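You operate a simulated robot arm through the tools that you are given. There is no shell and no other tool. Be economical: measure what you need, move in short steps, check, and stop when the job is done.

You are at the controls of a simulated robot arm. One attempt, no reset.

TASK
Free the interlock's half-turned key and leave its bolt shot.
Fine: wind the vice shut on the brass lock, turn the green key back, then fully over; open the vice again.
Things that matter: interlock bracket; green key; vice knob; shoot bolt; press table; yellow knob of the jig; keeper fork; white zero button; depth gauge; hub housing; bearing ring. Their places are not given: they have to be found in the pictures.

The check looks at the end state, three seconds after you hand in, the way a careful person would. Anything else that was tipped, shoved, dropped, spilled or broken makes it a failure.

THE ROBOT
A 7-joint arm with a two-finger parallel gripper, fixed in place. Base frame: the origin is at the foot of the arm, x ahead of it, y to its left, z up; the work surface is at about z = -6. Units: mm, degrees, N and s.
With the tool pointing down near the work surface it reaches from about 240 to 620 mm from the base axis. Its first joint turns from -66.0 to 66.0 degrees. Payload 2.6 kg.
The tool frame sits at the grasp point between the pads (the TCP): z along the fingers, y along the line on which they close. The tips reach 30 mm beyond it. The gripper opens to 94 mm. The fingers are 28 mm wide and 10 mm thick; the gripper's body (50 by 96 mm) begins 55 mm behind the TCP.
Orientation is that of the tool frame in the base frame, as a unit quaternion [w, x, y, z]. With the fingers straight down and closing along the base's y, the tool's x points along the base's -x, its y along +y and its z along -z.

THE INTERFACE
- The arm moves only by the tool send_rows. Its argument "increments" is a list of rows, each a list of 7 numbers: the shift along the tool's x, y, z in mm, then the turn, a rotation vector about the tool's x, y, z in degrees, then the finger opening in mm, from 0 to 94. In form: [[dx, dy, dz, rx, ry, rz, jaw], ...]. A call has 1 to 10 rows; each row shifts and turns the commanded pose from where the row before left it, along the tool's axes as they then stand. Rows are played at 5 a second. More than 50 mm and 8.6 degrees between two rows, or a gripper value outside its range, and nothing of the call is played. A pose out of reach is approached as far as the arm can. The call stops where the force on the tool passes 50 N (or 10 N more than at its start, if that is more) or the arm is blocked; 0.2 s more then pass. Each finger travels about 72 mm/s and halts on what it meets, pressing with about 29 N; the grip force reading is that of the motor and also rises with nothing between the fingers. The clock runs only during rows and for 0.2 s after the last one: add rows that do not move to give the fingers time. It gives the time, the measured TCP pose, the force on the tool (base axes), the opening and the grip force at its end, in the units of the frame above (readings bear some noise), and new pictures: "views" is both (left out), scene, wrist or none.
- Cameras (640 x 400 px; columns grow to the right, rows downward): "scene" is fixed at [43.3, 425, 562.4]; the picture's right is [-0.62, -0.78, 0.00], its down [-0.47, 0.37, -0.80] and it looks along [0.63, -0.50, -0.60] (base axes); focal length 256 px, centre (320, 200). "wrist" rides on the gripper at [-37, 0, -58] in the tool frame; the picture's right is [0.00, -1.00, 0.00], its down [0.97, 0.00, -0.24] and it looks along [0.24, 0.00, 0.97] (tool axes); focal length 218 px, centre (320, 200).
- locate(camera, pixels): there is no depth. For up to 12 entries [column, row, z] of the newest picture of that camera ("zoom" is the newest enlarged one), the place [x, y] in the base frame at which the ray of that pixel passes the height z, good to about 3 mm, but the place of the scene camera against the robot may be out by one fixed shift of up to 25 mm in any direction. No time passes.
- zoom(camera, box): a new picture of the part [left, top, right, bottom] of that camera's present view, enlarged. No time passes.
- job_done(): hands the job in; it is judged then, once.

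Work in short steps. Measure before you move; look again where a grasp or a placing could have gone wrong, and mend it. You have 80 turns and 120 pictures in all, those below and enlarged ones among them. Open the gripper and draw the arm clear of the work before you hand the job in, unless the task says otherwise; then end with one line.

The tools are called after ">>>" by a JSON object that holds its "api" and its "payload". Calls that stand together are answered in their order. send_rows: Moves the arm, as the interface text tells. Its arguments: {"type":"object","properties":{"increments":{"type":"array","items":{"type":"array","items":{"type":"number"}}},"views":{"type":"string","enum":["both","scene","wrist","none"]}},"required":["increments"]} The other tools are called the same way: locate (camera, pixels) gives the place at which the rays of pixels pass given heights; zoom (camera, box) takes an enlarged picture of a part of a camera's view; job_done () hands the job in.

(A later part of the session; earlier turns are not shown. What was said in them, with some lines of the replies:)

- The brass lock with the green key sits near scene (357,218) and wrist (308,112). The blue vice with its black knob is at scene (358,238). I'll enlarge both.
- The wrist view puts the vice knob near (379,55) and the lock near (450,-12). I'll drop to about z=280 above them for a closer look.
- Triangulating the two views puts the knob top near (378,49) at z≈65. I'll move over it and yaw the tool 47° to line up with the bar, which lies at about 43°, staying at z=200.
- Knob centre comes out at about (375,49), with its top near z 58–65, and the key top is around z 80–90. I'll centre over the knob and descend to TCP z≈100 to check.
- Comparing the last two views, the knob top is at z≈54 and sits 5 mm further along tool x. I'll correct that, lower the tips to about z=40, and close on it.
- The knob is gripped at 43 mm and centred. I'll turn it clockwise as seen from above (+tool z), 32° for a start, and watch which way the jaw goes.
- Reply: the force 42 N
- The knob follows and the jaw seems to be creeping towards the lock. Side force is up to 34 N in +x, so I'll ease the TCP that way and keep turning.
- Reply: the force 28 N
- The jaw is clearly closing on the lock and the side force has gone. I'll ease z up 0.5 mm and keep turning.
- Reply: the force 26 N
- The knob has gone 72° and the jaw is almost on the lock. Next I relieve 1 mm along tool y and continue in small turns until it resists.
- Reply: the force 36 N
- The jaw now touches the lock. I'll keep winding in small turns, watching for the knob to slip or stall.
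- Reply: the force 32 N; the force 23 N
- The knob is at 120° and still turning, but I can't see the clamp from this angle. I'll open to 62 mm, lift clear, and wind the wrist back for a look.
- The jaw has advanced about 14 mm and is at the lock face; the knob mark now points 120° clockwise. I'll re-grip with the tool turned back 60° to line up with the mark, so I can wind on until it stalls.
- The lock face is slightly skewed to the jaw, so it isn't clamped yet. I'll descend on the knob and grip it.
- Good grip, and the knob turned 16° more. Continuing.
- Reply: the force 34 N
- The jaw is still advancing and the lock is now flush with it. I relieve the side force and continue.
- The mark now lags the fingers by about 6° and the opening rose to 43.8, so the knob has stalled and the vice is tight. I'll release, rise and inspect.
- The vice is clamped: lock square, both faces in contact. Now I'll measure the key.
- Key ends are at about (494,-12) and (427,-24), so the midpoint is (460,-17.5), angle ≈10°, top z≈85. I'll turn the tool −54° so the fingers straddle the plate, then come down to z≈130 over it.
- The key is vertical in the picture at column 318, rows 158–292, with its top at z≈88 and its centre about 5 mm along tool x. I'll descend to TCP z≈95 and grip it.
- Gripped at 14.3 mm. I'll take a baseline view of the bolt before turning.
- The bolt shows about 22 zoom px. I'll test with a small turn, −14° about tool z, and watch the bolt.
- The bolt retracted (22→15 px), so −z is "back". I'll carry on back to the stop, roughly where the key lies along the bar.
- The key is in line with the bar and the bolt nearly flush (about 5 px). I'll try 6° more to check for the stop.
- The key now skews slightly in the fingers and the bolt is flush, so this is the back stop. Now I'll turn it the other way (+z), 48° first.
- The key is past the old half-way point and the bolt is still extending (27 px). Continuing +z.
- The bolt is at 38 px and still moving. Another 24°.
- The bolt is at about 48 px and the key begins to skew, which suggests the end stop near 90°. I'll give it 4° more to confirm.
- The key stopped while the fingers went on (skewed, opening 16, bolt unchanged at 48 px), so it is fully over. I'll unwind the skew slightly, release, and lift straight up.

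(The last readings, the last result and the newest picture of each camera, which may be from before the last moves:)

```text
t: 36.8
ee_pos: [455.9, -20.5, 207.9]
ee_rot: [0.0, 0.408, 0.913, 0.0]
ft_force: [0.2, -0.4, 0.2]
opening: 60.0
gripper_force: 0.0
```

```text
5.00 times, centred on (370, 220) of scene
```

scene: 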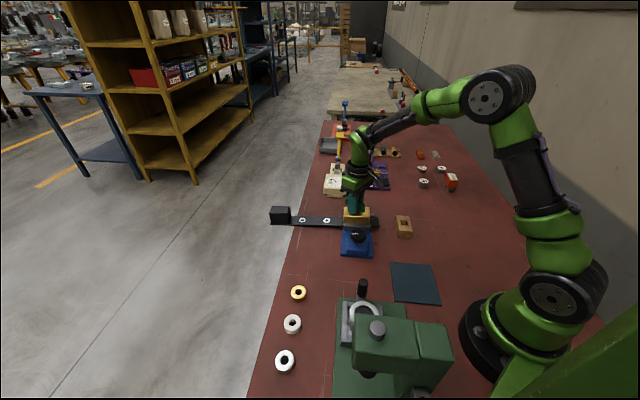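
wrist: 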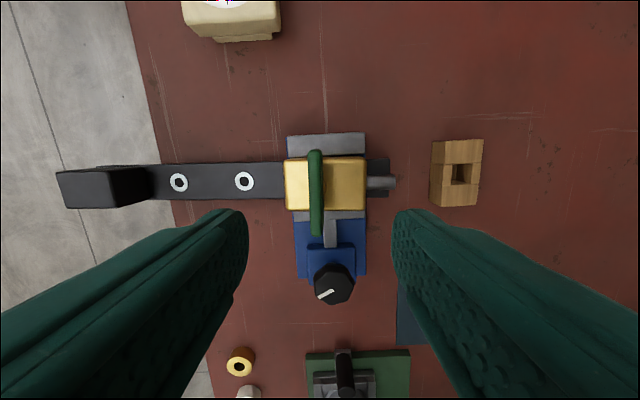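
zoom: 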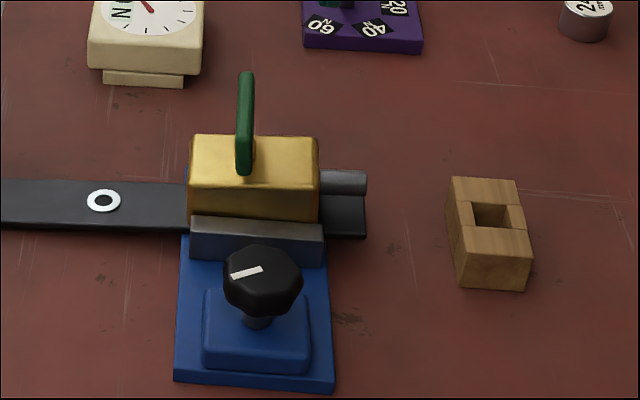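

The key stands across the bar and the bolt is fully out. Now to open the vice: I'll move over the knob at about (375,50.5), turning the wrist to yaw ≈150° so one long anticlockwise stroke is available.

>>> {"api": "send_rows", "payload": {"increments": [[27, -3.2, 0, 0, 0, 0, 62], [27, -3.2, 0, 0, 0, 0, 62], [27, -3.2, 0, 0, 0, 0, 62], [26, -3.1, 0, 0, 0, 0, 62], [0, 0, 0, 0, 0, 8.5, 62], [0, 0, 0, 0, 0, 8.5, 62], [0, 0, 0, 0, 0, 8.5, 62], [0, 0, 0, 0, 0, 8.5, 62], [0, 0, 0, 0, 0, 8.5, 62], [0, 0, 0, 0, 0, 8.5, 62]], "views": "none"}}

>>> {"api": "send_rows", "payload": {"increments": [[0, 0, 0, 0, 0, 8.5, 62], [0, 0, 0, 0, 0, 8.5, 62], [0, 0, 0, 0, 0, 8.5, 62], [0, 0, 0, 0, 0, 8.5, 62], [0, 0, 0, 0, 0, 8.5, 62], [0, 0, 0, 0, 0, 8.5, 62], [0, 0, 30, 0, 0, 0, 62], [0, 0, 30, 0, 0, 0, 62], [0, 0, 25, 0, 0, 0, 62], [0, 0, 0, 0, 0, 0, 62]], "views": "both"}}

```text
t: 39.0
ee_pos: [375.7, 54.8, 205.9]
ee_rot: [0.0, 0.762, 0.647, 0.0]
ft_force: [0.3, 0.5, 0.5]
opening: 62.0
gripper_force: 0.0
```

```text
t: 41.2
ee_pos: [375.3, 56.8, 122.4]
ee_rot: [0.0, 0.966, 0.257, 0.001]
ft_force: [0.4, -0.3, -0.4]
opening: 62.0
gripper_force: 0.2
```

scene: 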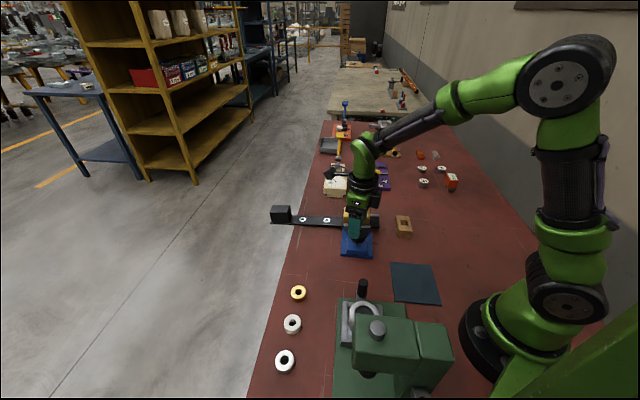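
wrist: 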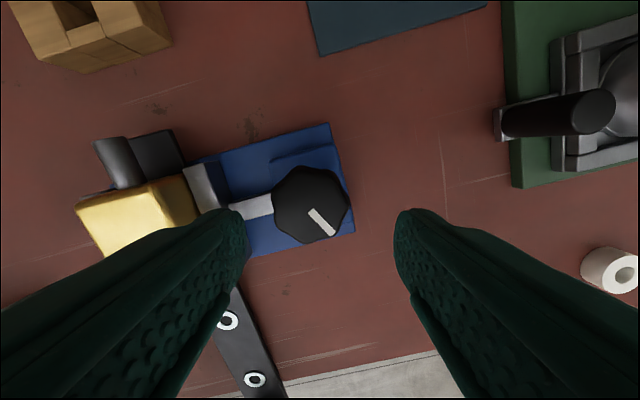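

The knob sits at (311,204) in the picture, 3 mm back and 5 mm to +y of the TCP. I'll correct, descend to z≈73 and grip.

>>> {"api": "send_rows", "payload": {"increments": [[-3.3, 5, 0, 0, 0, 0, 62], [0, 0, 25, 0, 0, 0, 62], [0, 0, 24, 0, 0, 0, 62], [0, 0, 0, 0, 0, 0, 40], [0, 0, 0, 0, 0, 0, 30], [0, 0, 0, 0, 0, 0, 30]], "views": "wrist"}}

```text
t: 42.6
ee_pos: [375.4, 49.7, 72.5]
ee_rot: [-0.001, 0.966, 0.258, -0.001]
ft_force: [-1.1, -1.2, -3.3]
opening: 43.3
gripper_force: 45.3
```

wrist: 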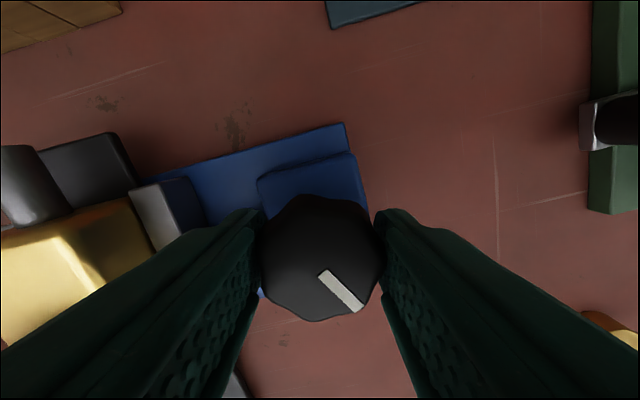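

Gripped at 43.3 with low forces. Turning anticlockwise (−z).

>>> {"api": "send_rows", "payload": {"increments": [[0, 0, 0, 0, 0, -8, 30], [0, 0, 0, 0, 0, -8, 30], [0, 0, 0, 0, 0, -8, 30], [0, 0, 0, 0, 0, -8, 30], [0, 0, 0, 0, 0, 0, 30]], "views": "none"}}

```text
t: 43.8
ee_pos: [374.6, 49.5, 72.9]
ee_rot: [0.0, 0.857, 0.515, -0.001]
ft_force: [-8.7, 3.1, -0.4]
opening: 43.2
gripper_force: 45.5
```

Forces are small. Continuing.

>>> {"api": "send_rows", "payload": {"increments": [[0, -0.5, 0, 0, 0, -8, 30], [0, 0, 0, 0, 0, -8, 30], [0, 0, 0, 0, 0, -8, 30], [0, 0, 0, 0, 0, -8, 30], [0, 0, 0, 0, 0, -8, 30], [0, 0, 0, 0, 0, 0, 30]], "views": "wrist"}}

```text
t: 45.2
ee_pos: [374.2, 49.8, 73.1]
ee_rot: [-0.002, 0.629, 0.777, 0.001]
ft_force: [-14.9, 14.8, -2.2]
opening: 43.3
gripper_force: 45.1
```

wrist: 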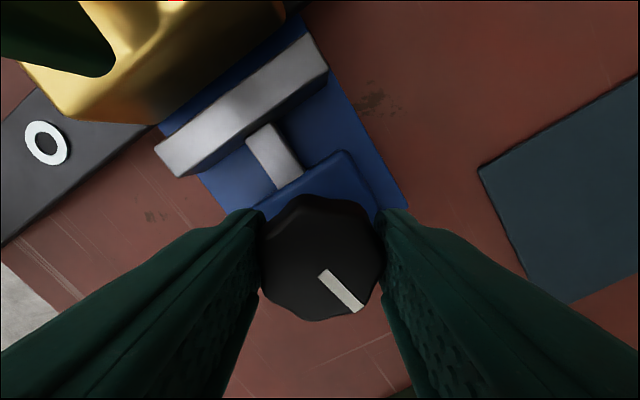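

The jaw is opening. I relieve about 1 mm and continue.

>>> {"api": "send_rows", "payload": {"increments": [[0.9, -0.6, 0, 0, 0, -8, 30], [0, 0, 0, 0, 0, -8, 30], [0, 0, 0, 0, 0, -8, 30], [0, 0, 0, 0, 0, -8, 30], [0, 0, 0, 0, 0, -8, 30], [0, 0, 0, 0, 0, 0, 30]], "views": "wrist"}}

```text
t: 46.6
ee_pos: [376.3, 49.4, 72.4]
ee_rot: [0.001, 0.325, 0.946, 0.0]
ft_force: [10.4, 15.2, -14.0]
opening: 42.8
gripper_force: 45.2
```

wrist: 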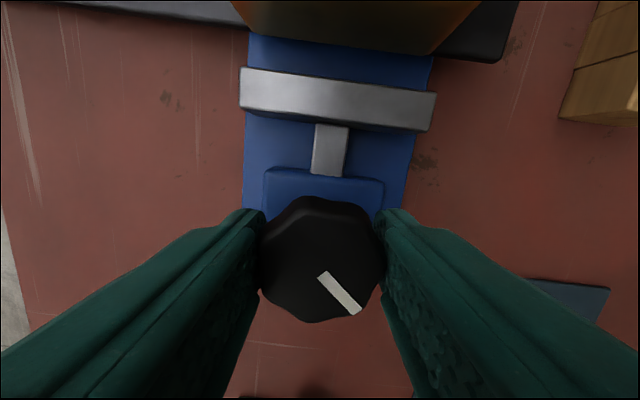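

There is a clear gap now, with about 38° left to the knob's starting angle. Continuing by that much.

>>> {"api": "send_rows", "payload": {"increments": [[0, 0.9, 0.2, 0, 0, -7.6, 30], [0, 0, 0, 0, 0, -7.6, 30], [0, 0, 0, 0, 0, -7.6, 30], [0, 0, 0, 0, 0, -7.6, 30], [0, 0, 0, 0, 0, -7.6, 30], [0, 0, 0, 0, 0, 0, 30]], "views": "wrist"}}

```text
t: 48.0
ee_pos: [376.3, 49.3, 72.5]
ee_rot: [0.001, 0.0, 1.0, 0.0]
ft_force: [-0.1, 4.9, 15.7]
opening: 42.9
gripper_force: 44.7
```

wrist: 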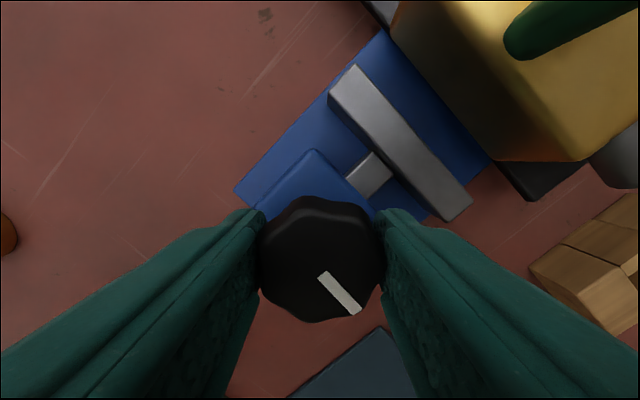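

The vice is open again with the knob near its starting angle. Now I release, lift straight up, and draw back clear for a final inspection.

>>> {"api": "send_rows", "payload": {"increments": [[0, 0, 0, 0, 0, 0, 62], [0, 0, 0, 0, 0, 0, 62], [0, 0, -30, 0, 0, 0, 62], [0, 0, -35, 0, 0, 0, 62], [0, -10, -45, 0, 0, 0, 62], [0, -20, -45, 0, 0, 0, 80], [0, -20, -45, 0, 0, 0, 94], [0, 0, 0, 0, 0, 0, 94], [0, 0, 0, 0, 0, 0, 94]]}}

>>> {"api": "zoom", "payload": {"camera": "scene", "box": [260, 180, 420, 280]}}

>>> {"api": "zoom", "payload": {"camera": "wrist", "box": [240, 70, 440, 230]}}

```text
t: 50.0
ee_pos: [374.9, -6.2, 273.9]
ee_rot: [-0.001, 0.0, 1.0, 0.0]
ft_force: [0.1, -0.1, -0.4]
opening: 94.2
gripper_force: 0.0
```

scene: 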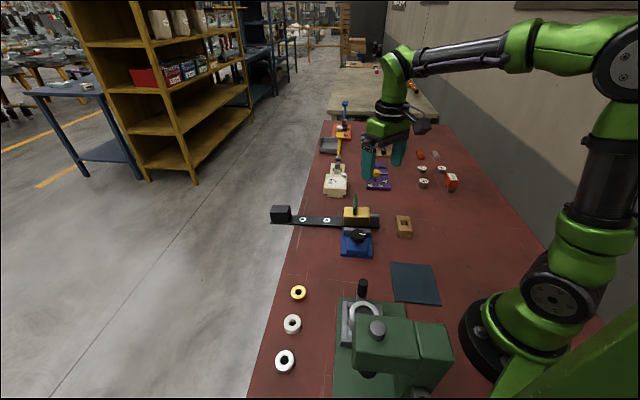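
wrist: 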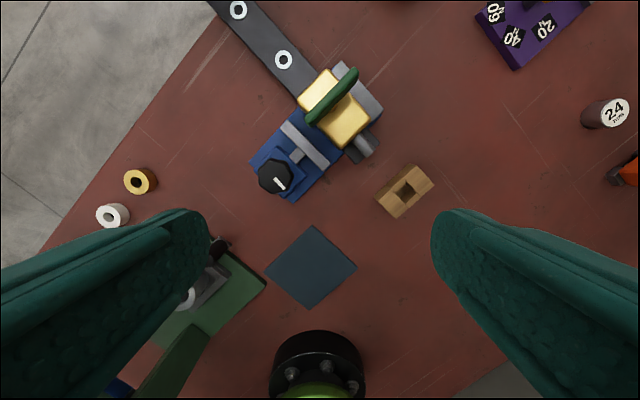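

```text
4.00 times, centred on (340, 230) of scene
```

zoom: 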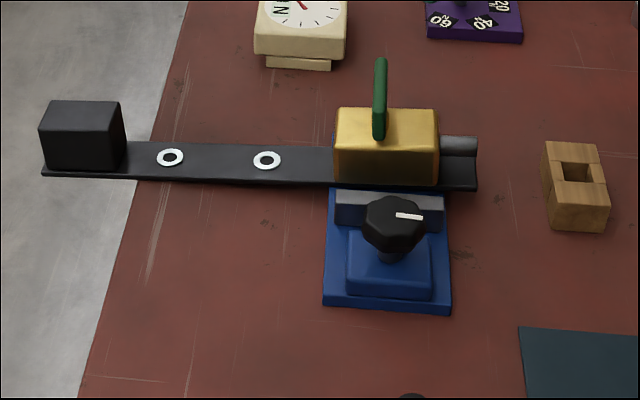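

```text
2.50 times, centred on (340, 150) of wrist
```

zoom: 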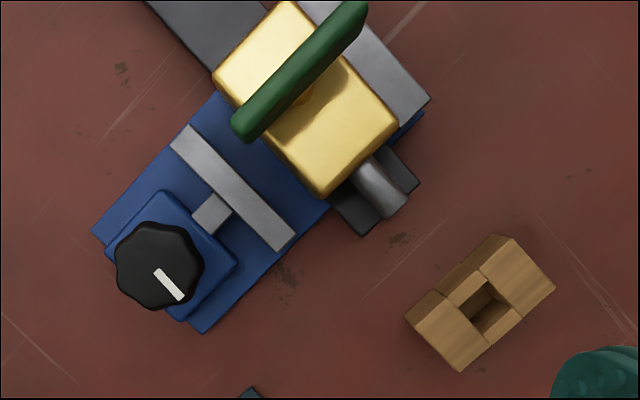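

The bolt is fully out, the key stands across the lock, the vice is open, and nothing else has been disturbed. The gripper is open and clear, so I'm handing in.

>>> {"api": "job_done", "payload": {}}

```text
The job is handed in.
```

The green key is turned fully over, the bolt is shot, the vice is open again and the arm is clear; winding the vice shut slid the lock over against the fixed jaw, and nothing else was disturbed.
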